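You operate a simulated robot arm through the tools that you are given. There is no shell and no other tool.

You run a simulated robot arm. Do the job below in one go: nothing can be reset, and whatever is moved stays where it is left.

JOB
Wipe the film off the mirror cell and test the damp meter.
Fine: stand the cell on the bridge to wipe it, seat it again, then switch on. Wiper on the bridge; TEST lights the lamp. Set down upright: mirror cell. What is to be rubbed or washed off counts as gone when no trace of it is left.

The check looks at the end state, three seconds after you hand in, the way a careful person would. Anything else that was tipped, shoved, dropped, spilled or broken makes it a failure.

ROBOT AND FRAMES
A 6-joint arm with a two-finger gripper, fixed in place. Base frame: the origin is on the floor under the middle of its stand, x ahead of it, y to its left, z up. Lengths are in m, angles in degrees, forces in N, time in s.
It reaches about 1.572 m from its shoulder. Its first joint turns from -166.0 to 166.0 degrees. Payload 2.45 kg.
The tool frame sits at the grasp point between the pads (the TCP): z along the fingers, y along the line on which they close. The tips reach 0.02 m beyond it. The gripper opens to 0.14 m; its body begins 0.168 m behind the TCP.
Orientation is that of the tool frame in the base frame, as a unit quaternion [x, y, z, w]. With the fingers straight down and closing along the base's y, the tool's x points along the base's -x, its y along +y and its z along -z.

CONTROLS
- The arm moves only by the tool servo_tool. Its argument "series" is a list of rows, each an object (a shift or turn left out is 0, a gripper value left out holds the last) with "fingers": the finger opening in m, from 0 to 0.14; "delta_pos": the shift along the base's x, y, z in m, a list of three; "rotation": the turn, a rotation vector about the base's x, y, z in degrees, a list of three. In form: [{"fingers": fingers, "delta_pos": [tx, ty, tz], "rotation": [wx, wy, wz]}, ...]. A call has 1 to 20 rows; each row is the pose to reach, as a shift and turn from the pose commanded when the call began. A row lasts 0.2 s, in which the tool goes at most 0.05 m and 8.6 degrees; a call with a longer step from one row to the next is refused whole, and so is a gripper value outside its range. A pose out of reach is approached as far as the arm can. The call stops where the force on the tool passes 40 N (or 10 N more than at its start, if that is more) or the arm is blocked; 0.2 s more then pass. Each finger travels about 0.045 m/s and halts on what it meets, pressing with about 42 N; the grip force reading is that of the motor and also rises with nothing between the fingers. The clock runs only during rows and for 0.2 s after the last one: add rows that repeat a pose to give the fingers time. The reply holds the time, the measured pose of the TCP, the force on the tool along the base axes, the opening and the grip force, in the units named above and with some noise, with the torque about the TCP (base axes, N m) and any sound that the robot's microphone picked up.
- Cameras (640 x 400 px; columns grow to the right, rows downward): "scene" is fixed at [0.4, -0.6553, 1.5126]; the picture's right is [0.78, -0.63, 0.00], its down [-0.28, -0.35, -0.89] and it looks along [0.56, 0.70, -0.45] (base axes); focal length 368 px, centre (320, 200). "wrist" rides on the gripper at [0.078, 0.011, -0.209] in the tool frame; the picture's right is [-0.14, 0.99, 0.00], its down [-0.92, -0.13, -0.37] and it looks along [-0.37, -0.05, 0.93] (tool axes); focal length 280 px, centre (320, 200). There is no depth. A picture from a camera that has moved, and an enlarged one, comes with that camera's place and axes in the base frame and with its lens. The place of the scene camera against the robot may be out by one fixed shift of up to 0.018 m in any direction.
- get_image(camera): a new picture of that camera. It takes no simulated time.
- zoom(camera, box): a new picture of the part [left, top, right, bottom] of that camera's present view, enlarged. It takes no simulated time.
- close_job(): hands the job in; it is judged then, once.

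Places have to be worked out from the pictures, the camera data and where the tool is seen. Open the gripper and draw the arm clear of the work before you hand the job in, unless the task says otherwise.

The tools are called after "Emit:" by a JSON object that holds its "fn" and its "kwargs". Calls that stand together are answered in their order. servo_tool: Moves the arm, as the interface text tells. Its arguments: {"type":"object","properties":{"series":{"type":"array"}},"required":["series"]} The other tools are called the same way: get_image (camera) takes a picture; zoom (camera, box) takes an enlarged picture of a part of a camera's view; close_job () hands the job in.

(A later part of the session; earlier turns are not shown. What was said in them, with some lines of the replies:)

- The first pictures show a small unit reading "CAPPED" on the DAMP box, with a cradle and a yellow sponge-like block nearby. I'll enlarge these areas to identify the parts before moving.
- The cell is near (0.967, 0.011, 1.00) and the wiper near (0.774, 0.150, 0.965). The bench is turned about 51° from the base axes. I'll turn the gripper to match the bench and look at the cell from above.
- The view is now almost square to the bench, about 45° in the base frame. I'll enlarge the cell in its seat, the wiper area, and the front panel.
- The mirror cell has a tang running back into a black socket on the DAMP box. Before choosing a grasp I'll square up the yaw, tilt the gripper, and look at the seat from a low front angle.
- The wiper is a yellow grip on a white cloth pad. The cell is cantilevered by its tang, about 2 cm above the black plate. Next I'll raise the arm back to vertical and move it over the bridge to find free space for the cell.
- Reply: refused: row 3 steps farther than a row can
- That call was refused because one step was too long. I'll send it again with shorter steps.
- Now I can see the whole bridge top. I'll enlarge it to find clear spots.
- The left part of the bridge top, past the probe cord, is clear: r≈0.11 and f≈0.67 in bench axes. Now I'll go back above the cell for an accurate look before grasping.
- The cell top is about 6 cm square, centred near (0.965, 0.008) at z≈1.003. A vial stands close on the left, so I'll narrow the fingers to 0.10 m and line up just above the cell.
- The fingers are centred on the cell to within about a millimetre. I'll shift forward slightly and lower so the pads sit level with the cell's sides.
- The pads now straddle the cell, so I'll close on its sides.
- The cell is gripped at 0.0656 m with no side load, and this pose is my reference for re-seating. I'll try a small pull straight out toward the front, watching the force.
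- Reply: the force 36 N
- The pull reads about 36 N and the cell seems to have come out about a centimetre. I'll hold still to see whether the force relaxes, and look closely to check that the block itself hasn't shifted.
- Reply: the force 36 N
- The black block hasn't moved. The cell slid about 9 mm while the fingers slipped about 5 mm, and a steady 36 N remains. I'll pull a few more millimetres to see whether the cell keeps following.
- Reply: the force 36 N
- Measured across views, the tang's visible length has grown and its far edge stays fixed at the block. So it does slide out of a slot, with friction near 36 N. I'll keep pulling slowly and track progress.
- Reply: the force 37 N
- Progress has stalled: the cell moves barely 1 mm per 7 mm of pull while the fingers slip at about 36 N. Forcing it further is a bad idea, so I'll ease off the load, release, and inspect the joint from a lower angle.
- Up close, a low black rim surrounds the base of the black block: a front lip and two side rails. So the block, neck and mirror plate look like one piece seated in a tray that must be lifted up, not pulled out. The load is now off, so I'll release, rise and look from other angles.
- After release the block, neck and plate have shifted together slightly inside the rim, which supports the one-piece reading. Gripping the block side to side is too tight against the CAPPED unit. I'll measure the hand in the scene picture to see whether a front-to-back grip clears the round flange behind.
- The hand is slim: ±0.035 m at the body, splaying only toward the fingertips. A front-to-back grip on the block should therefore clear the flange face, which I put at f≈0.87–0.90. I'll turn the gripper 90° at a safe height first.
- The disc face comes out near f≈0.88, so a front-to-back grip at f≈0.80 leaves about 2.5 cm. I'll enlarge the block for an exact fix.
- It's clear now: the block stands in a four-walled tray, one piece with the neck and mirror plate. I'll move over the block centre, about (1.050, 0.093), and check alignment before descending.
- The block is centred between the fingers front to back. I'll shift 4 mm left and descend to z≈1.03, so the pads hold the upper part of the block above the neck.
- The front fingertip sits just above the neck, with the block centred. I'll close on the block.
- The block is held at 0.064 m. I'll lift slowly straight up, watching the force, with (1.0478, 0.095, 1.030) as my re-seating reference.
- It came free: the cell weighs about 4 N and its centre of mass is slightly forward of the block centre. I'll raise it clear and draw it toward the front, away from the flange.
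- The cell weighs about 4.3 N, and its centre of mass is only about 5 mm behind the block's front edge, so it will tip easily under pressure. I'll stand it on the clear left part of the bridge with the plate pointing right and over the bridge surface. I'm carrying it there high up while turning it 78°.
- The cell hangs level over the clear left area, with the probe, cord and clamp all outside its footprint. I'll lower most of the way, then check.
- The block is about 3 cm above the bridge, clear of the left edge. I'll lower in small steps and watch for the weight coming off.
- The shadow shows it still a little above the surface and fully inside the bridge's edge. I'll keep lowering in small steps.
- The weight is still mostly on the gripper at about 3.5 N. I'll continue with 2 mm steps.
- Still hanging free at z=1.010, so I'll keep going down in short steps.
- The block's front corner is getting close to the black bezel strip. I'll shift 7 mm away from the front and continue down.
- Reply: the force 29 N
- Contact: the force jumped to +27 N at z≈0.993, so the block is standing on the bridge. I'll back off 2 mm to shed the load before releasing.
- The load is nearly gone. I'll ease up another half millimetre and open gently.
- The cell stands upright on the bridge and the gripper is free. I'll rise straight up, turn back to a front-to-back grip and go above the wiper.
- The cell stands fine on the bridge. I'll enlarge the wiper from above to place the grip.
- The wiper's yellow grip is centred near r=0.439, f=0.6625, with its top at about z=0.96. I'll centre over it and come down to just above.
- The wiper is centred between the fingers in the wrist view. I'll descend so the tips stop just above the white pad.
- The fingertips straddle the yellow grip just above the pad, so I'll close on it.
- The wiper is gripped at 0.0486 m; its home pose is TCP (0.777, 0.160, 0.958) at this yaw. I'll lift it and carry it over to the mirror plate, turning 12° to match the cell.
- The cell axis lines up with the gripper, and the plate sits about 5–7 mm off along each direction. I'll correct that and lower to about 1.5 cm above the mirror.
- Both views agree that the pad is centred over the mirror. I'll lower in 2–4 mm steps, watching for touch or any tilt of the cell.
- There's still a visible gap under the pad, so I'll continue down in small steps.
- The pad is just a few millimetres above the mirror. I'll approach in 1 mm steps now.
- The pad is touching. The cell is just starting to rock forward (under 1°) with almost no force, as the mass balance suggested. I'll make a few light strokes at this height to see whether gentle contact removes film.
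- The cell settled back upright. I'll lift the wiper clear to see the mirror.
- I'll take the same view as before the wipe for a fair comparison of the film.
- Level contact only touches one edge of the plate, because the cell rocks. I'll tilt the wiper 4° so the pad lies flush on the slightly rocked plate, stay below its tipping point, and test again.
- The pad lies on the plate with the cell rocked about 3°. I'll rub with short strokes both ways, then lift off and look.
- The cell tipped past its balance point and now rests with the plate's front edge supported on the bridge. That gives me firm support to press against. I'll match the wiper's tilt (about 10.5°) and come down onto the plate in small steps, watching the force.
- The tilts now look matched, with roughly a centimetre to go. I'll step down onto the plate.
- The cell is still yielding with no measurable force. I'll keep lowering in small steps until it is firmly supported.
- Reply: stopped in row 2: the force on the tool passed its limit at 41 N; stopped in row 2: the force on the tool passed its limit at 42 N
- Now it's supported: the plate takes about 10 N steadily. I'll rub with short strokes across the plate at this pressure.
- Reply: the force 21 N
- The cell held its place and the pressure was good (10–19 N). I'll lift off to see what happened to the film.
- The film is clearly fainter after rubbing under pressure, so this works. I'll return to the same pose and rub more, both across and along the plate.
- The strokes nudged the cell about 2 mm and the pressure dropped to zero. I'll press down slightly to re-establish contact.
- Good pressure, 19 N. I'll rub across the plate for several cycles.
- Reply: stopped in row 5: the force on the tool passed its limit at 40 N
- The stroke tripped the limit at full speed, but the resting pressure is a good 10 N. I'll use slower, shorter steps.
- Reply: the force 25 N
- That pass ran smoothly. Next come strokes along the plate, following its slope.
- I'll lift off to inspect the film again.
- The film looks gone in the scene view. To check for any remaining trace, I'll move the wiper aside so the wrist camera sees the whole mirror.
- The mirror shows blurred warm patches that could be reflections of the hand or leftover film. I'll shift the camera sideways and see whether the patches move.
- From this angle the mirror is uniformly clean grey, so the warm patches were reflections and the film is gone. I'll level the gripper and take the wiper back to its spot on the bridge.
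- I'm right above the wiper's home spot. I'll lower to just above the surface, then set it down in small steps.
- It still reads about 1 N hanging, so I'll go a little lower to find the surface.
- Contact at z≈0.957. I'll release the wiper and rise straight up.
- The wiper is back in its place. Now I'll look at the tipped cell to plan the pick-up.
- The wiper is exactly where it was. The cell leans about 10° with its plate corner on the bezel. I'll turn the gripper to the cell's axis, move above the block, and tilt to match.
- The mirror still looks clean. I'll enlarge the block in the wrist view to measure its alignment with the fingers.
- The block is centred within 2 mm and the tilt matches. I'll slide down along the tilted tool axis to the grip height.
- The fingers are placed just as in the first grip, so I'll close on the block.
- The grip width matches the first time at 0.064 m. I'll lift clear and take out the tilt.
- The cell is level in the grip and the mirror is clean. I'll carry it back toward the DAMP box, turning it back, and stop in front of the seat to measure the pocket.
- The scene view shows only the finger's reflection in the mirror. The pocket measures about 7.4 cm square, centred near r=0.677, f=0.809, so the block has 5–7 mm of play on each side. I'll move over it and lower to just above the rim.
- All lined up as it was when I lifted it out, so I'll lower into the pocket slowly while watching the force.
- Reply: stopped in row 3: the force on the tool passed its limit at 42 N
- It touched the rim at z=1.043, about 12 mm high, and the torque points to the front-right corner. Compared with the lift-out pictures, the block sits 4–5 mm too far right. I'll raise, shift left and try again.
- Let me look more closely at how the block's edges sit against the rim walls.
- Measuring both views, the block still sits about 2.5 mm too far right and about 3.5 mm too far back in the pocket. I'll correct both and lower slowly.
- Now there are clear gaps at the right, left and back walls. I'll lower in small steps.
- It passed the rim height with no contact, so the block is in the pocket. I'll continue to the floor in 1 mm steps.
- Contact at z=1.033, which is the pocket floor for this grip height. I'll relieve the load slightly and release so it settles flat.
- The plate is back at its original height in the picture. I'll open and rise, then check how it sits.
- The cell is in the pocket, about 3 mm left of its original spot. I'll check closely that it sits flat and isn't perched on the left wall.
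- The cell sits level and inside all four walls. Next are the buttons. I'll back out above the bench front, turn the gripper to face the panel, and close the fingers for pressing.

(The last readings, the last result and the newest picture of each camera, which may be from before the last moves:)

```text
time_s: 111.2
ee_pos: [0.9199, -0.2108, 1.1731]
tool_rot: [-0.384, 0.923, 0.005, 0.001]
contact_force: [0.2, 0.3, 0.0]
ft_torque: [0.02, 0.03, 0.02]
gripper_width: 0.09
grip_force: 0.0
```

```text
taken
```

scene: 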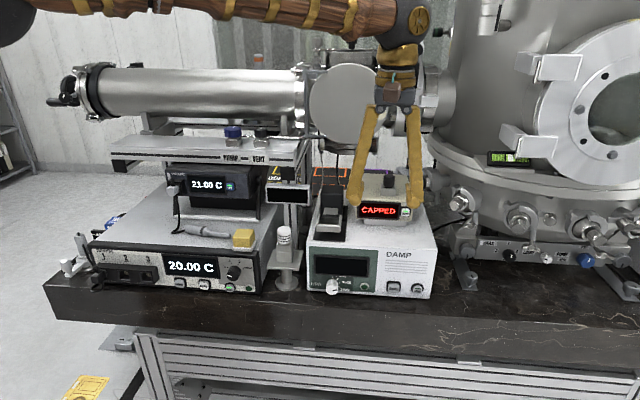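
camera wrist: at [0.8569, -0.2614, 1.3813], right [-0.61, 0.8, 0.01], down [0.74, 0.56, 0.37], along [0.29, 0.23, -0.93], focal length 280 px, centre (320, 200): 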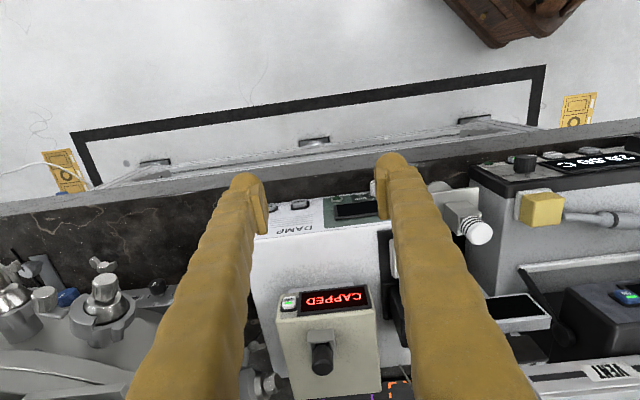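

Bench and panel are in view. I'll close the fingers and tilt the tool 60° so it points at the DAMP panel, staying well in front of it.

Emit:
{"fn": "servo_tool", "kwargs": {"series": [{"fingers": 0.05, "delta_pos": [0.006, -0.0063, -0.034], "rotation": [5.303, -5.303, 0]}, {"fingers": 0.02, "delta_pos": [0.012, -0.0127, -0.068], "rotation": [10.607, -10.607, 0]}, {"fingers": 0.0, "delta_pos": [0.018, -0.019, -0.102], "rotation": [15.91, -15.91, 0]}, {"fingers": 0.0, "delta_pos": [0.0244, -0.0254, -0.136], "rotation": [21.213, -21.213, 0]}, {"fingers": 0.0, "delta_pos": [0.0305, -0.0317, -0.17], "rotation": [26.517, -26.517, 0]}, {"fingers": 0.0, "delta_pos": [0.0366, -0.0381, -0.205], "rotation": [31.82, -31.82, 0]}, {"fingers": 0.0, "delta_pos": [0.0427, -0.0444, -0.24], "rotation": [37.123, -37.123, 0]}, {"fingers": 0.0, "delta_pos": [0.0488, -0.0508, -0.273], "rotation": [42.427, -42.427, 0]}]}}

Emit:
{"fn": "get_image", "kwargs": {"camera": "wrist"}}

Emit:
{"fn": "get_image", "kwargs": {"camera": "scene"}}

```text
time_s: 113.0
ee_pos: [0.9688, -0.2628, 0.9006]
tool_rot: [-0.334, 0.797, 0.195, 0.464]
contact_force: [1.0, -1.3, 0.6]
ft_torque: [-0.1, 0.08, 0.02]
gripper_width: 0.0001
grip_force: 29.3
```

```text
taken
camera wrist: at [0.806, -0.4114, 0.9358], right [-0.66, 0.74, 0.12], down [0.19, 0.01, 0.98], along [0.73, 0.67, -0.14], focal length 280 px, centre (320, 200)
```

wrist: 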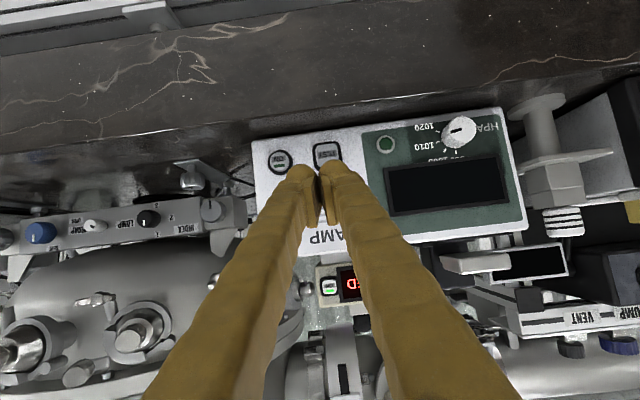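

```text
taken
```

scene: 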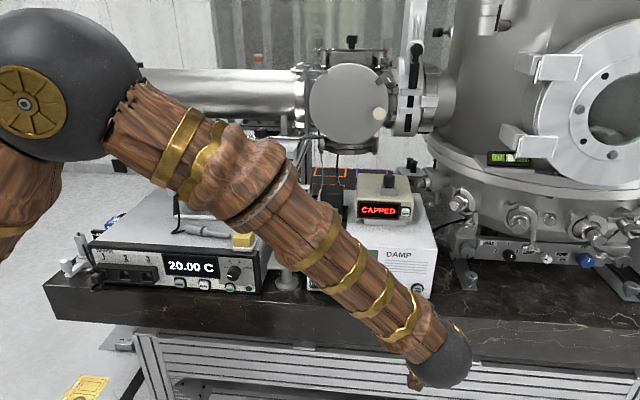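

The camera gives a clean fix on the buttons: ON at r≈0.923 and TEST at r≈0.8595, both at z≈0.823. The bench top is only 2.5 cm below them, so I'll press with the fingertips vertical in front of the panel. Bringing the tool upright now.

Emit:
{"fn": "zoom", "kwargs": {"camera": "wrist", "box": [240, 110, 420, 220]}}

Emit:
{"fn": "servo_tool", "kwargs": {"series": [{"fingers": 0.0, "delta_pos": [0, 0, 0.01], "rotation": [-5.303, 5.303, 0]}, {"delta_pos": [0, 0, 0.02], "rotation": [-10.607, 10.607, 0]}, {"delta_pos": [0, 0, 0.03], "rotation": [-15.91, 15.91, 0]}, {"delta_pos": [0, 0, 0.04], "rotation": [-21.213, 21.213, 0]}, {"delta_pos": [0, 0, 0.05], "rotation": [-26.517, 26.517, 0]}, {"delta_pos": [0, 0, 0.05], "rotation": [-31.82, 31.82, 0]}, {"delta_pos": [0, 0, 0.05], "rotation": [-37.123, 37.123, 0]}, {"delta_pos": [0, 0, 0.05], "rotation": [-42.427, 42.427, 0]}]}}

Emit:
{"fn": "get_image", "kwargs": {"camera": "scene"}}

Emit:
{"fn": "get_image", "kwargs": {"camera": "wrist"}}

```text
3.56 times, centred on (330, 165) of wrist
camera zoom: at [0.806, -0.4114, 0.9358], right [-0.66, 0.74, 0.12], down [0.19, 0.01, 0.98], along [0.73, 0.67, -0.14], focal length 997 px, centre (284, 324)
```

zoom: 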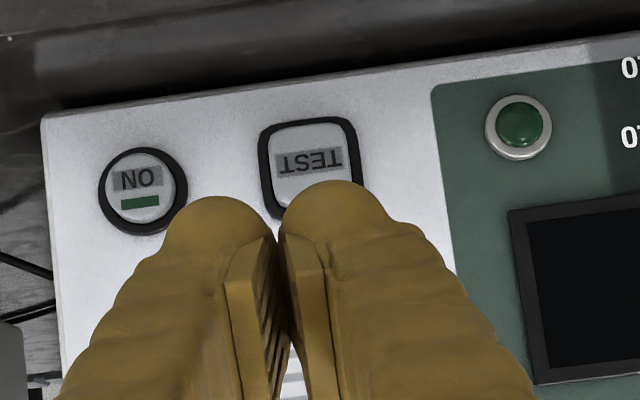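

```text
time_s: 114.8
ee_pos: [0.9683, -0.2618, 0.95]
tool_rot: [-0.383, 0.924, 0.004, -0.001]
contact_force: [0.1, 0.0, 0.2]
ft_torque: [0.0, -0.01, 0.01]
gripper_width: 0.0
grip_force: 28.7
```

```text
taken
```

scene: 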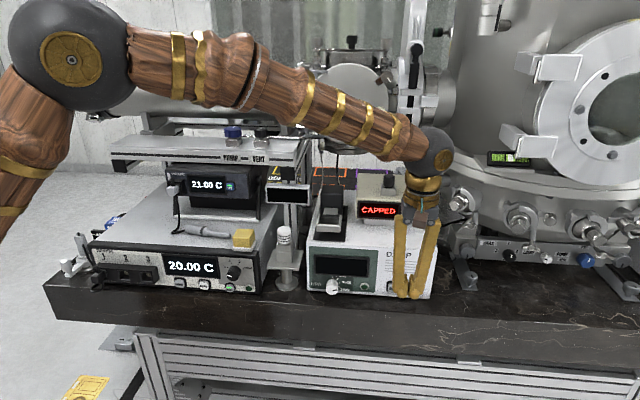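

```text
taken
camera wrist: at [0.9054, -0.3117, 1.1588], right [-0.6, 0.8, 0.01], down [0.74, 0.56, 0.37], along [0.29, 0.23, -0.93], focal length 280 px, centre (320, 200)
```

wrist: 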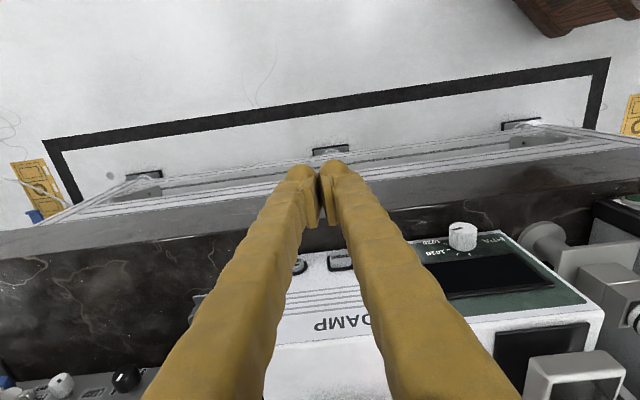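

ON is at (r 0.9235, z 0.8275) and TEST at (r 0.859, z 0.8266). I'll line up the left fingertip with ON, a few centimetres in front of the panel, then lower to button height.

Emit:
{"fn": "servo_tool", "kwargs": {"series": [{"fingers": 0.0, "delta_pos": [0.036, 0.0043, 0]}, {"delta_pos": [0.072, 0.0086, -0.01]}, {"delta_pos": [0.1079, 0.0129, -0.03]}, {"delta_pos": [0.1079, 0.0129, -0.07]}, {"delta_pos": [0.1079, 0.0129, -0.1]}, {"delta_pos": [0.1079, 0.0129, -0.114]}]}}

Emit:
{"fn": "zoom", "kwargs": {"camera": "scene", "box": [370, 230, 450, 310]}}

Emit:
{"fn": "get_image", "kwargs": {"camera": "wrist"}}

```text
time_s: 116.2
ee_pos: [1.0746, -0.2486, 0.8357]
tool_rot: [-0.383, 0.924, 0.005, -0.001]
contact_force: [0.1, -0.7, -0.1]
ft_torque: [0.0, -0.04, 0.02]
gripper_width: 0.0
grip_force: 29.1
```

```text
5.00 times, centred on (410, 270) of scene
camera zoom: at [0.4, -0.6553, 1.5126], right [0.78, -0.63, 0.0], down [-0.28, -0.35, -0.89], along [0.56, 0.7, -0.45], focal length 1838 px, centre (-130, -150)
```

zoom: 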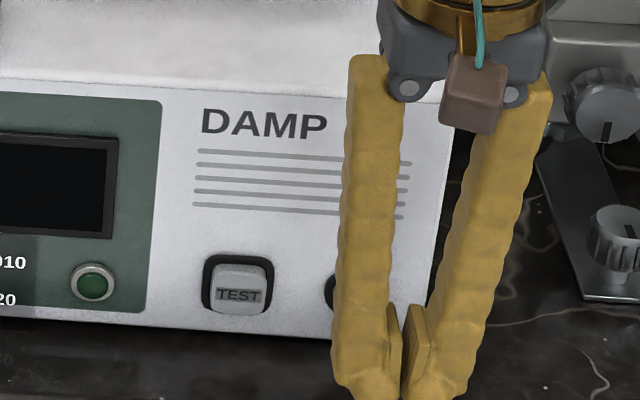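

```text
taken
camera wrist: at [1.0136, -0.299, 1.0437], right [-0.6, 0.8, 0.01], down [0.74, 0.56, 0.37], along [0.29, 0.23, -0.93], focal length 280 px, centre (320, 200)
```

wrist: 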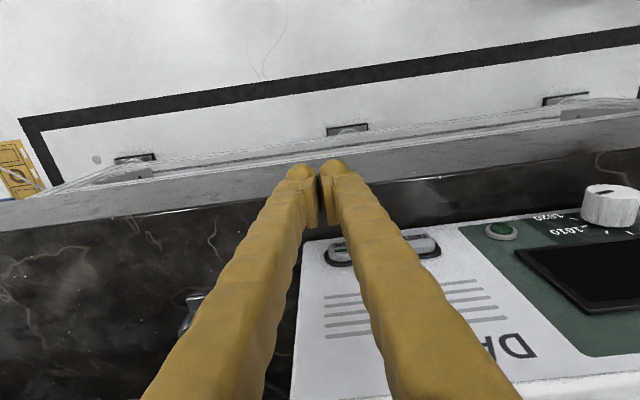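

The fingertip lines up with the ON button. I'll advance toward the panel in small steps, watching force and sound.

Emit:
{"fn": "servo_tool", "kwargs": {"series": [{"fingers": 0.0, "delta_pos": [0.005, 0.005, 0]}, {"delta_pos": [0.01, 0.01, 0]}, {"delta_pos": [0.014, 0.014, 0]}]}}

Emit:
{"fn": "servo_tool", "kwargs": {"series": [{"fingers": 0.0, "delta_pos": [0.0015, 0.0015, 0]}, {"delta_pos": [0.003, 0.003, 0]}, {"delta_pos": [0.0045, 0.0045, 0]}]}}

Emit:
{"fn": "zoom", "kwargs": {"camera": "scene", "box": [370, 230, 450, 310]}}

```text
time_s: 117.0
ee_pos: [1.0903, -0.2357, 0.8369]
tool_rot: [-0.383, 0.924, 0.005, 0.0]
contact_force: [0.9, 0.2, 1.1]
ft_torque: [-0.01, 0.0, -0.02]
gripper_width: 0.0
grip_force: 29.7
```

```text
time_s: 117.8
ee_pos: [1.0952, -0.2301, 0.8372]
tool_rot: [-0.384, 0.923, 0.004, 0.0]
contact_force: [-0.7, -0.3, -0.1]
ft_torque: [-0.02, 0.01, -0.03]
gripper_width: 0.0
grip_force: 29.6
```

```text
5.00 times, centred on (410, 270) of scene
camera zoom: at [0.4, -0.6553, 1.5126], right [0.78, -0.63, 0.0], down [-0.28, -0.35, -0.89], along [0.56, 0.7, -0.45], focal length 1838 px, centre (-130, -150)
```

zoom: 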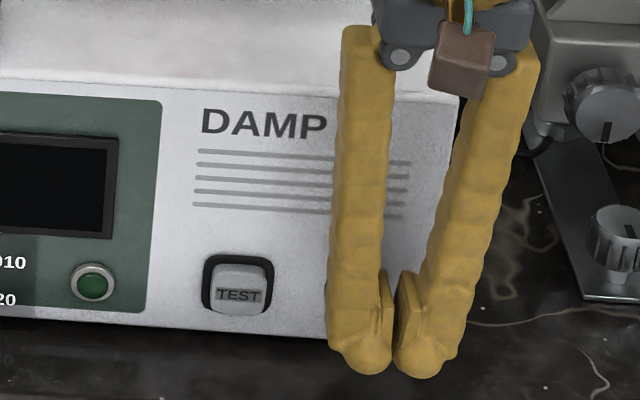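

No contact yet at f=0.612, so I'll continue in 2 mm steps.

Emit:
{"fn": "servo_tool", "kwargs": {"series": [{"fingers": 0.0, "delta_pos": [0.0014, 0.0014, 0]}, {"delta_pos": [0.0028, 0.0028, 0]}]}}

Emit:
{"fn": "servo_tool", "kwargs": {"series": [{"fingers": 0.0, "delta_pos": [0.0014, 0.0014, 0]}, {"delta_pos": [0.0028, 0.0028, 0]}]}}

Emit:
{"fn": "servo_tool", "kwargs": {"series": [{"fingers": 0.0, "delta_pos": [0.0014, 0.0014, 0]}, {"delta_pos": [0.0028, 0.0028, 0]}]}}

Emit:
{"fn": "zoom", "kwargs": {"camera": "scene", "box": [300, 220, 450, 310]}}

```text
time_s: 118.3
ee_pos: [1.0975, -0.229, 0.8358]
tool_rot: [-0.383, 0.924, 0.004, -0.001]
contact_force: [0.9, -0.6, 0.0]
ft_torque: [0.02, -0.03, 0.02]
gripper_width: 0.0002
grip_force: 29.5
```

```text
time_s: 119.0
ee_pos: [1.1013, -0.2259, 0.8357]
tool_rot: [-0.384, 0.923, 0.004, -0.001]
contact_force: [0.5, -0.1, -0.4]
ft_torque: [-0.03, 0.03, -0.03]
gripper_width: 0.0
grip_force: 29.7
```

```text
time_s: 119.5
ee_pos: [1.1033, -0.223, 0.8367]
tool_rot: [-0.383, 0.924, 0.004, -0.001]
contact_force: [-1.4, -2.3, 0.1]
ft_torque: [0.0, 0.04, -0.02]
gripper_width: 0.0001
grip_force: 29.8
heard: click
```

```text
4.27 times, centred on (375, 265) of scene
camera zoom: at [0.4, -0.6553, 1.5126], right [0.78, -0.63, 0.0], down [-0.28, -0.35, -0.89], along [0.56, 0.7, -0.45], focal length 1569 px, centre (85, -77)
```

zoom: 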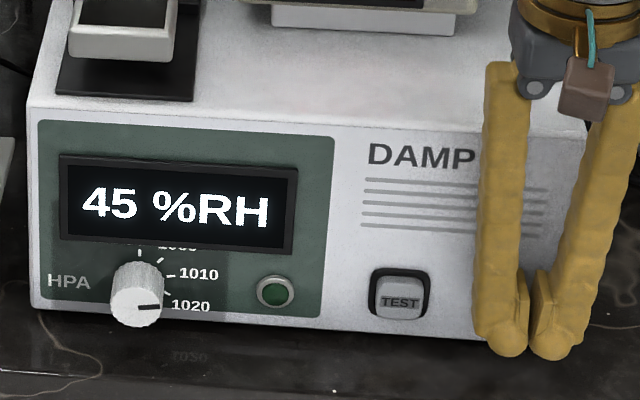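

A click, and the display came on: 45 %RH. I'll back straight off the button and check that it stays on.

Emit:
{"fn": "servo_tool", "kwargs": {"series": [{"fingers": 0.0, "delta_pos": [-0.007, -0.007, 0]}, {"delta_pos": [-0.02, -0.02, 0]}, {"delta_pos": [-0.03, -0.03, 0]}]}}

Emit:
{"fn": "zoom", "kwargs": {"camera": "scene", "box": [300, 220, 450, 310]}}

Emit:
{"fn": "get_image", "kwargs": {"camera": "scene"}}

```text
time_s: 120.3
ee_pos: [1.0719, -0.2518, 0.8373]
tool_rot: [-0.383, 0.924, 0.005, -0.001]
contact_force: [0.6, -0.3, -0.5]
ft_torque: [0.0, -0.02, 0.01]
gripper_width: 0.0
grip_force: 28.6
```

```text
4.27 times, centred on (375, 265) of scene
camera zoom: at [0.4, -0.6553, 1.5126], right [0.78, -0.63, 0.0], down [-0.28, -0.35, -0.89], along [0.56, 0.7, -0.45], focal length 1569 px, centre (85, -77)
```

zoom: 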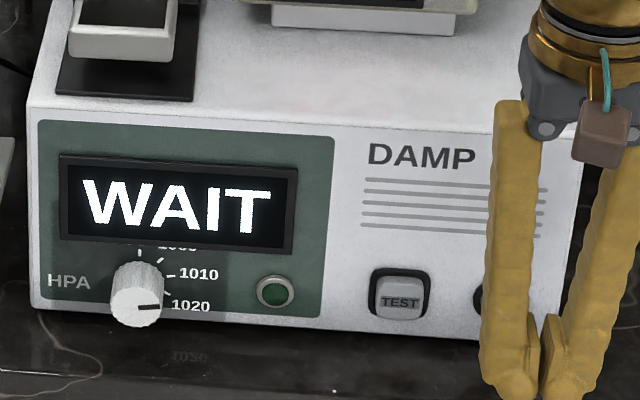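

```text
taken
```

scene: 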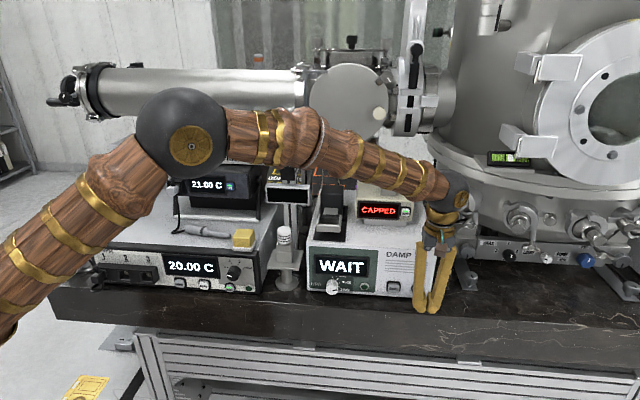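

The meter is on and showing WAIT. While it warms up, I'll slide sideways to line the right fingertip up with TEST, then let time pass.

Emit:
{"fn": "servo_tool", "kwargs": {"series": [{"fingers": 0.0, "delta_pos": [-0.02, 0.02, 0]}, {"delta_pos": [-0.042, 0.042, 0]}, {"delta_pos": [-0.064, 0.064, 0]}, {"delta_pos": [-0.064, 0.064, 0]}, {"delta_pos": [-0.064, 0.064, 0]}, {"delta_pos": [-0.064, 0.064, 0]}, {"delta_pos": [-0.064, 0.064, 0]}, {"delta_pos": [-0.064, 0.064, 0]}, {"delta_pos": [-0.064, 0.064, 0]}, {"delta_pos": [-0.064, 0.064, 0]}]}}

Emit:
{"fn": "zoom", "kwargs": {"camera": "scene", "box": [300, 220, 450, 310]}}

Emit:
{"fn": "get_image", "kwargs": {"camera": "wrist"}}

```text
time_s: 122.5
ee_pos: [1.0087, -0.1887, 0.8359]
tool_rot: [-0.384, 0.923, 0.004, 0.001]
contact_force: [0.0, -0.7, 0.4]
ft_torque: [0.01, 0.0, 0.01]
gripper_width: 0.0
grip_force: 30.0
```

```text
4.27 times, centred on (375, 265) of scene
camera zoom: at [0.4, -0.6553, 1.5126], right [0.78, -0.63, 0.0], down [-0.28, -0.35, -0.89], along [0.56, 0.7, -0.45], focal length 1569 px, centre (85, -77)
```

zoom: 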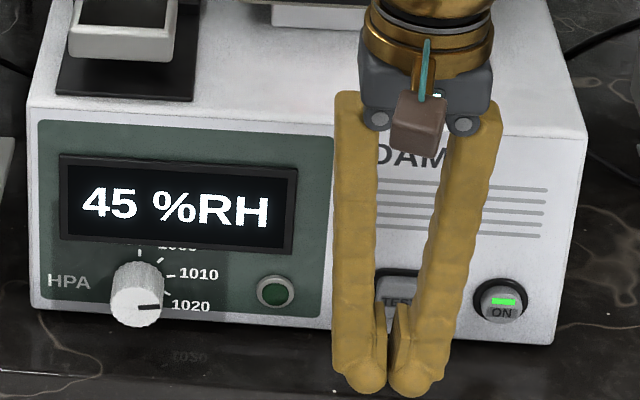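

```text
taken
camera wrist: at [0.9469, -0.2387, 1.0447], right [-0.6, 0.8, 0.01], down [0.74, 0.56, 0.37], along [0.29, 0.23, -0.93], focal length 280 px, centre (320, 200)
```

wrist: 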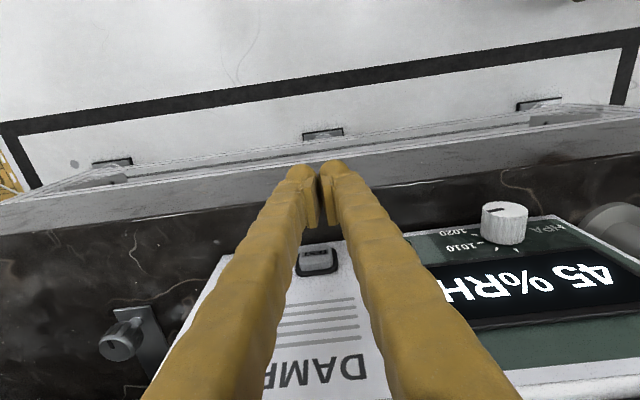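

The ON light is lit, and the reading alternates between WAIT and 45 %RH. I'll let a few seconds pass and watch whether it settles before pressing TEST.

Emit:
{"fn": "servo_tool", "kwargs": {"series": [{"fingers": 0.0}, {"fingers": 0.0}, {"fingers": 0.0}, {"fingers": 0.0}, {"fingers": 0.0}, {"fingers": 0.0}, {"fingers": 0.0}, {"fingers": 0.0}, {"fingers": 0.0}, {"fingers": 0.0}]}}

Emit:
{"fn": "zoom", "kwargs": {"camera": "scene", "box": [300, 220, 450, 310]}}

Emit:
{"fn": "servo_tool", "kwargs": {"series": [{"fingers": 0.0}, {"fingers": 0.0}, {"fingers": 0.0}]}}

Emit:
{"fn": "zoom", "kwargs": {"camera": "scene", "box": [300, 220, 450, 310]}}

```text
time_s: 124.8
ee_pos: [1.0099, -0.1896, 0.8362]
tool_rot: [-0.384, 0.924, 0.005, 0.0]
contact_force: [1.0, -0.2, -0.1]
ft_torque: [-0.03, 0.01, 0.01]
gripper_width: 0.0002
grip_force: 29.8
```

```text
4.27 times, centred on (375, 265) of scene
camera zoom: at [0.4, -0.6553, 1.5126], right [0.78, -0.63, 0.0], down [-0.28, -0.35, -0.89], along [0.56, 0.7, -0.45], focal length 1569 px, centre (85, -77)
```

zoom: 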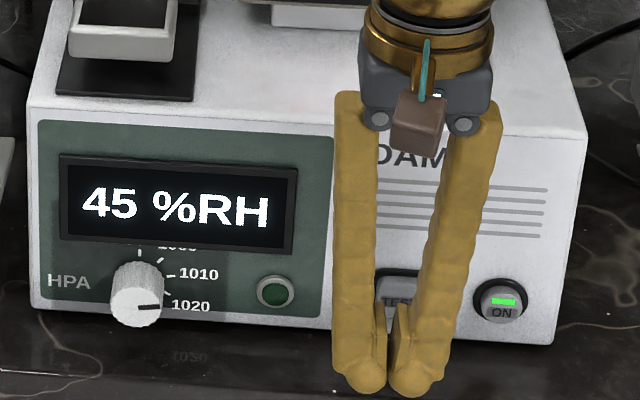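

```text
time_s: 125.5
ee_pos: [1.0079, -0.1891, 0.8374]
tool_rot: [-0.383, 0.924, 0.005, -0.001]
contact_force: [0.4, 0.5, -0.6]
ft_torque: [-0.01, 0.02, 0.0]
gripper_width: 0.0002
grip_force: 29.9
```

```text
4.27 times, centred on (375, 265) of scene
camera zoom: at [0.4, -0.6553, 1.5126], right [0.78, -0.63, 0.0], down [-0.28, -0.35, -0.89], along [0.56, 0.7, -0.45], focal length 1569 px, centre (85, -77)
```

zoom: 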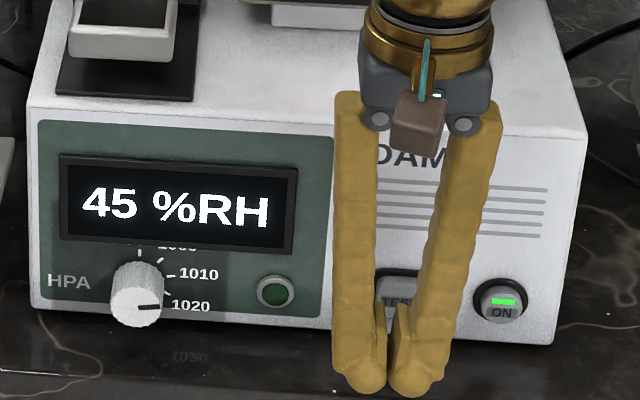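

The reading is steady at 45 %RH. Now I'll advance on TEST the same way.

Emit:
{"fn": "servo_tool", "kwargs": {"series": [{"fingers": 0.0, "delta_pos": [0.008, 0.008, 0]}, {"delta_pos": [0.016, 0.016, 0]}, {"delta_pos": [0.022, 0.022, 0]}, {"delta_pos": [0.024, 0.024, 0]}]}}

Emit:
{"fn": "servo_tool", "kwargs": {"series": [{"fingers": 0.0, "delta_pos": [0.0014, 0.0014, 0]}, {"delta_pos": [0.0028, 0.0028, 0]}]}}

Emit:
{"fn": "servo_tool", "kwargs": {"series": [{"fingers": 0.0, "delta_pos": [0.0014, 0.0014, 0]}, {"delta_pos": [0.0028, 0.0028, 0]}]}}

Emit:
{"fn": "zoom", "kwargs": {"camera": "scene", "box": [300, 220, 450, 310]}}

```text
time_s: 126.5
ee_pos: [1.0322, -0.1654, 0.8365]
tool_rot: [-0.383, 0.924, 0.005, 0.0]
contact_force: [-0.6, -0.8, 0.4]
ft_torque: [0.02, -0.02, 0.0]
gripper_width: 0.0
grip_force: 29.4
```

```text
time_s: 127.2
ee_pos: [1.035, -0.1623, 0.8357]
tool_rot: [-0.383, 0.924, 0.005, 0.0]
contact_force: [0.0, 0.9, 0.6]
ft_torque: [-0.02, -0.01, -0.01]
gripper_width: 0.0
grip_force: 29.4
```

```text
time_s: 127.8
ee_pos: [1.0393, -0.1593, 0.8358]
tool_rot: [-0.384, 0.923, 0.005, 0.0]
contact_force: [-2.4, -1.1, -0.2]
ft_torque: [-0.01, 0.03, 0.0]
gripper_width: 0.0
grip_force: 29.8
heard: click
```

```text
4.27 times, centred on (375, 265) of scene
camera zoom: at [0.4, -0.6553, 1.5126], right [0.78, -0.63, 0.0], down [-0.28, -0.35, -0.89], along [0.56, 0.7, -0.45], focal length 1569 px, centre (85, -77)
```

zoom: 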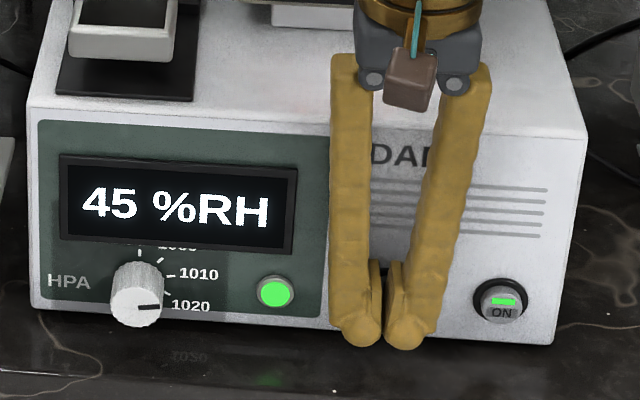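

Click, and the green lamp lit. I'll back off and check that the lamp stays on.

Emit:
{"fn": "servo_tool", "kwargs": {"series": [{"fingers": 0.0, "delta_pos": [-0.007, -0.007, 0]}, {"delta_pos": [-0.02, -0.02, 0]}, {"delta_pos": [-0.04, -0.04, 0.01]}, {"delta_pos": [-0.06, -0.06, 0.03]}, {"delta_pos": [-0.08, -0.08, 0.06]}]}}

Emit:
{"fn": "zoom", "kwargs": {"camera": "scene", "box": [300, 170, 450, 310]}}

```text
time_s: 128.9
ee_pos: [0.9569, -0.2396, 0.8962]
tool_rot: [-0.384, 0.923, 0.007, -0.001]
contact_force: [0.2, 0.1, -1.4]
ft_torque: [0.0, -0.03, 0.05]
gripper_width: 0.0002
grip_force: 29.3
```

```text
2.86 times, centred on (375, 240) of scene
camera zoom: at [0.4, -0.6553, 1.5126], right [0.78, -0.63, 0.0], down [-0.28, -0.35, -0.89], along [0.56, 0.7, -0.45], focal length 1051 px, centre (163, 86)
```

zoom: 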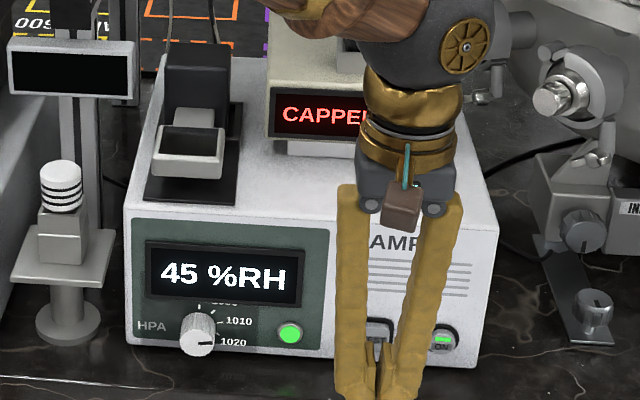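

The lamp stays lit and the display is steady. I'll open the gripper, raise the arm and draw it well clear, then inspect everything.

Emit:
{"fn": "servo_tool", "kwargs": {"series": [{"fingers": 0.0, "delta_pos": [-0.01, -0.01, 0.045]}, {"fingers": 0.02, "delta_pos": [-0.02, -0.02, 0.09]}, {"fingers": 0.05, "delta_pos": [-0.03, -0.02, 0.135]}, {"fingers": 0.1, "delta_pos": [-0.05, -0.02, 0.18]}, {"fingers": 0.14, "delta_pos": [-0.07, -0.01, 0.22]}, {"fingers": 0.14, "delta_pos": [-0.1, 0.0, 0.26]}, {"fingers": 0.14, "delta_pos": [-0.13, 0.01, 0.29]}, {"fingers": 0.14, "delta_pos": [-0.17, 0.02, 0.32]}, {"fingers": 0.14, "delta_pos": [-0.21, 0.03, 0.34]}, {"fingers": 0.14, "delta_pos": [-0.25, 0.04, 0.36]}, {"fingers": 0.14, "delta_pos": [-0.29, 0.05, 0.37]}]}}

Emit:
{"fn": "get_image", "kwargs": {"camera": "scene"}}

Emit:
{"fn": "get_image", "kwargs": {"camera": "wrist"}}

Emit:
{"fn": "zoom", "kwargs": {"camera": "scene", "box": [300, 170, 450, 310]}}

Emit:
{"fn": "zoom", "kwargs": {"camera": "scene", "box": [300, 170, 360, 250]}}

```text
refused: row 6 steps farther than a row can; nothing moved
```

```text
taken
```

scene: 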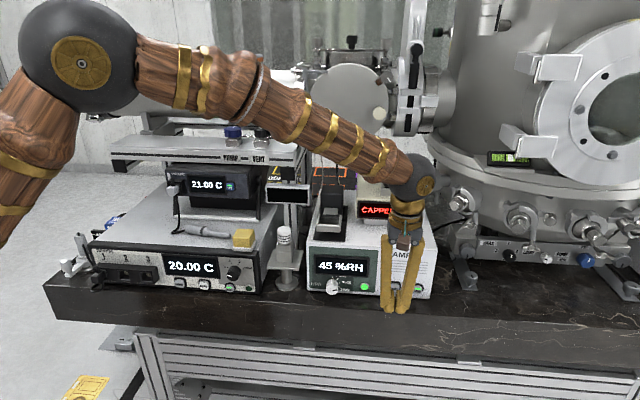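

```text
taken
camera wrist: at [0.8951, -0.2891, 1.1037], right [-0.6, 0.8, 0.01], down [0.74, 0.56, 0.37], along [0.29, 0.23, -0.93], focal length 280 px, centre (320, 200)
```

wrist: 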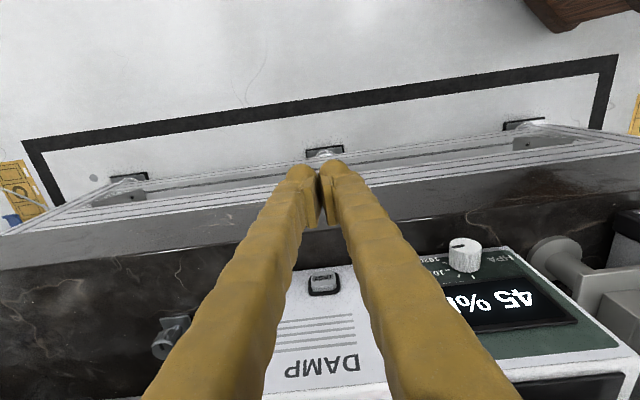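

```text
2.86 times, centred on (375, 240) of scene
camera zoom: at [0.4, -0.6553, 1.5126], right [0.78, -0.63, 0.0], down [-0.28, -0.35, -0.89], along [0.56, 0.7, -0.45], focal length 1051 px, centre (163, 86)
```

zoom: 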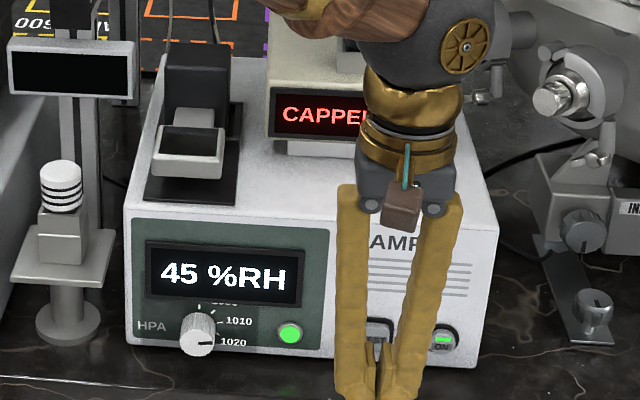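

```text
5.00 times, centred on (330, 210) of scene
camera zoom: at [0.4, -0.6553, 1.5126], right [0.78, -0.63, 0.0], down [-0.28, -0.35, -0.89], along [0.56, 0.7, -0.45], focal length 1838 px, centre (270, 150)
```

zoom: 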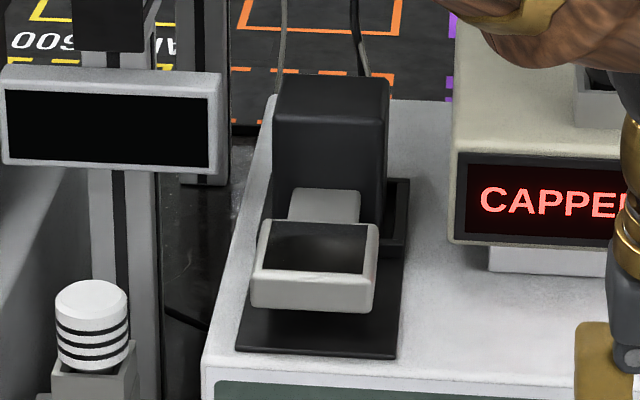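

The mirror is clean and seated, and the lamp is lit. The retreat call was refused for one long step, so I'll resend it with shorter steps.

Emit:
{"fn": "servo_tool", "kwargs": {"series": [{"fingers": 0.0, "delta_pos": [-0.01, -0.01, 0.045]}, {"fingers": 0.02, "delta_pos": [-0.02, -0.02, 0.088]}, {"fingers": 0.05, "delta_pos": [-0.03, -0.02, 0.13]}, {"fingers": 0.1, "delta_pos": [-0.045, -0.02, 0.17]}, {"fingers": 0.14, "delta_pos": [-0.065, -0.015, 0.21]}, {"fingers": 0.14, "delta_pos": [-0.09, -0.005, 0.245]}, {"fingers": 0.14, "delta_pos": [-0.12, 0.005, 0.28]}, {"fingers": 0.14, "delta_pos": [-0.155, 0.015, 0.305]}, {"fingers": 0.14, "delta_pos": [-0.19, 0.025, 0.325]}, {"fingers": 0.14, "delta_pos": [-0.225, 0.035, 0.345]}, {"fingers": 0.14, "delta_pos": [-0.26, 0.045, 0.36]}, {"fingers": 0.14, "delta_pos": [-0.29, 0.05, 0.37]}, {"fingers": 0.14, "delta_pos": [-0.29, 0.05, 0.37]}]}}

Emit:
{"fn": "get_image", "kwargs": {"camera": "scene"}}

Emit:
{"fn": "get_image", "kwargs": {"camera": "wrist"}}

Emit:
{"fn": "zoom", "kwargs": {"camera": "scene", "box": [290, 160, 450, 310]}}

Emit:
{"fn": "zoom", "kwargs": {"camera": "scene", "box": [150, 160, 310, 300]}}

```text
time_s: 131.8
ee_pos: [0.6692, -0.1899, 1.2662]
tool_rot: [-0.384, 0.923, 0.004, 0.0]
contact_force: [-0.3, 0.3, 0.3]
ft_torque: [-0.02, -0.01, -0.01]
gripper_width: 0.14
grip_force: 0.1
```

```text
taken
```

scene: 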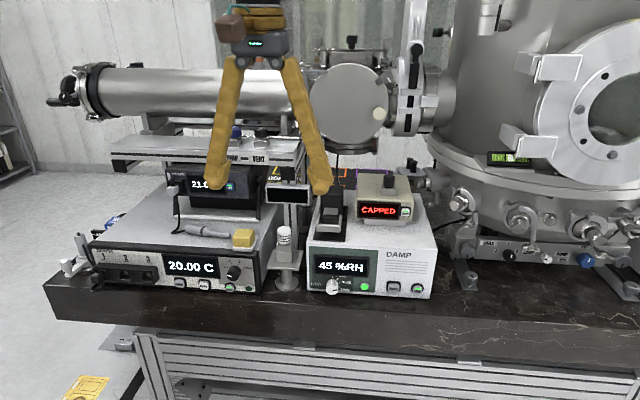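

```text
taken
camera wrist: at [0.6062, -0.2388, 1.4741], right [-0.6, 0.8, 0.01], down [0.74, 0.56, 0.37], along [0.29, 0.23, -0.93], focal length 280 px, centre (320, 200)
```

wrist: 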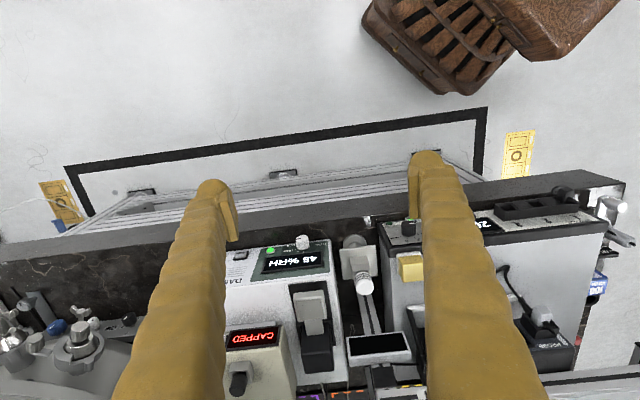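

```text
2.67 times, centred on (370, 235) of scene
camera zoom: at [0.4, -0.6553, 1.5126], right [0.78, -0.63, 0.0], down [-0.28, -0.35, -0.89], along [0.56, 0.7, -0.45], focal length 980 px, centre (187, 107)
```

zoom: 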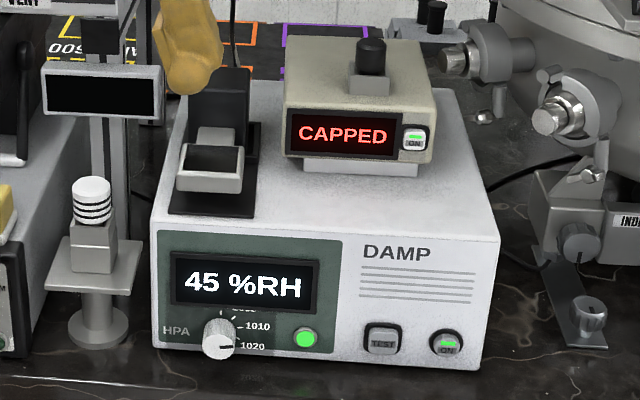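

```text
2.86 times, centred on (230, 230) of scene
camera zoom: at [0.4, -0.6553, 1.5126], right [0.78, -0.63, 0.0], down [-0.28, -0.35, -0.89], along [0.56, 0.7, -0.45], focal length 1051 px, centre (577, 114)
```

zoom: 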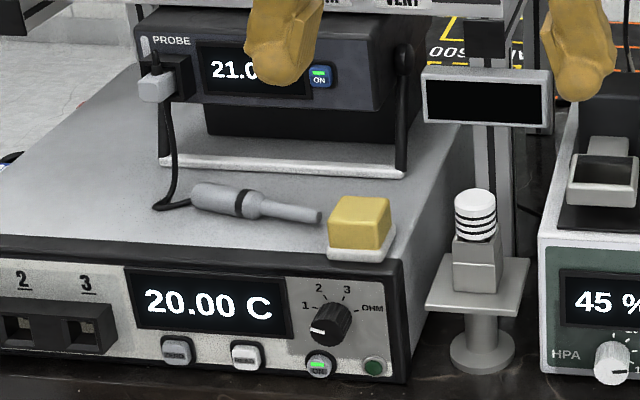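

Everything else looks exactly as at the start. I'll take one last close look at the mirror and how the cell sits.

Emit:
{"fn": "zoom", "kwargs": {"camera": "wrist", "box": [270, 260, 360, 390]}}

Emit:
{"fn": "zoom", "kwargs": {"camera": "scene", "box": [310, 195, 350, 240]}}

```text
3.08 times, centred on (315, 325) of wrist
camera zoom: at [0.6062, -0.2388, 1.4741], right [-0.6, 0.8, 0.01], down [0.74, 0.56, 0.37], along [0.29, 0.23, -0.93], focal length 863 px, centre (335, -185)
```

zoom: 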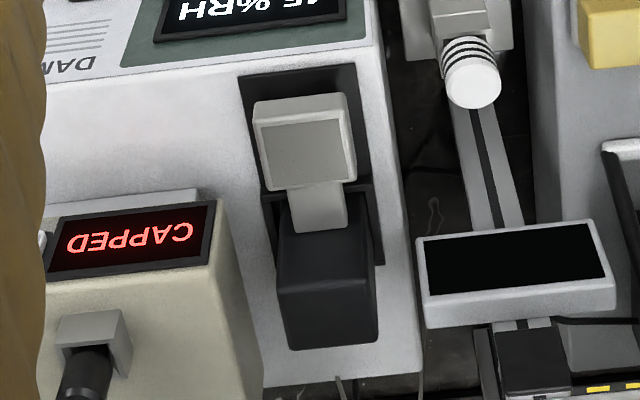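

```text
8.89 times, centred on (330, 218) of scene
camera zoom: at [0.4, -0.6553, 1.5126], right [0.78, -0.63, 0.0], down [-0.28, -0.35, -0.89], along [0.56, 0.7, -0.45], focal length 3268 px, centre (231, 44)
```

zoom: 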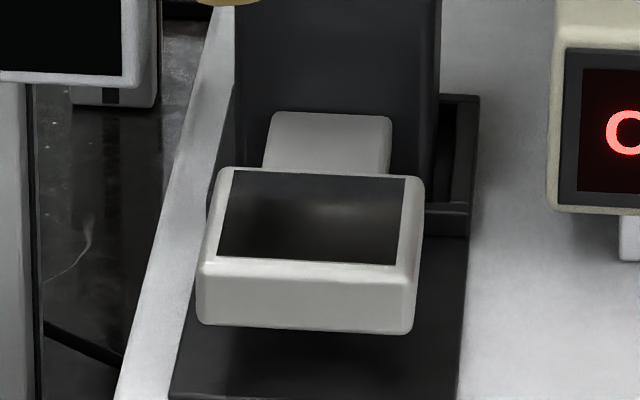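

The job is done as far as I can see:
- **Film:** the mirror is clean from every angle.
- **Cell:** it stands upright in its seat.
- **Wiper:** it is back on the bridge.
- **Meter:** it is on at 45 %RH with the test lamp lit.
- **Arm:** the gripper is open and clear of the work.

I'm handing the job in.

Emit:
{"fn": "close_job", "kwargs": {}}

```text
The job is handed in.
```

The film is off the mirror cell, the cell is back in its seat, and the damp meter is on with its test lamp lit. I've handed the job in; no result came back.

- **Mirror cell:** I wiped it on the bridge until no film showed from any camera angle. It now stands upright in its seat, about 3 mm left of where it started and still inside the rim.
- **Damp meter:** after I pressed ON it showed WAIT briefly, then settled at 45 %RH. Pressing TEST lit the green lamp, and it stayed lit after I backed away.
- **Everything else:** the wiper is back in its spot on the bridge, and the other items look unmoved. The gripper is open and clear.

Two things went less smoothly:
- **Pull on the cell:** at first I took the cell for a plug-in and pulled it toward the front with about 36 N, before seeing that it lifts out of a tray. Nothing looked shifted or damaged afterwards.
- **Tipping while wiping:** the cell is nose-heavy and tipped forward about 10°, so I wiped it resting on the bridge in that position. I set it upright again when I put it back.
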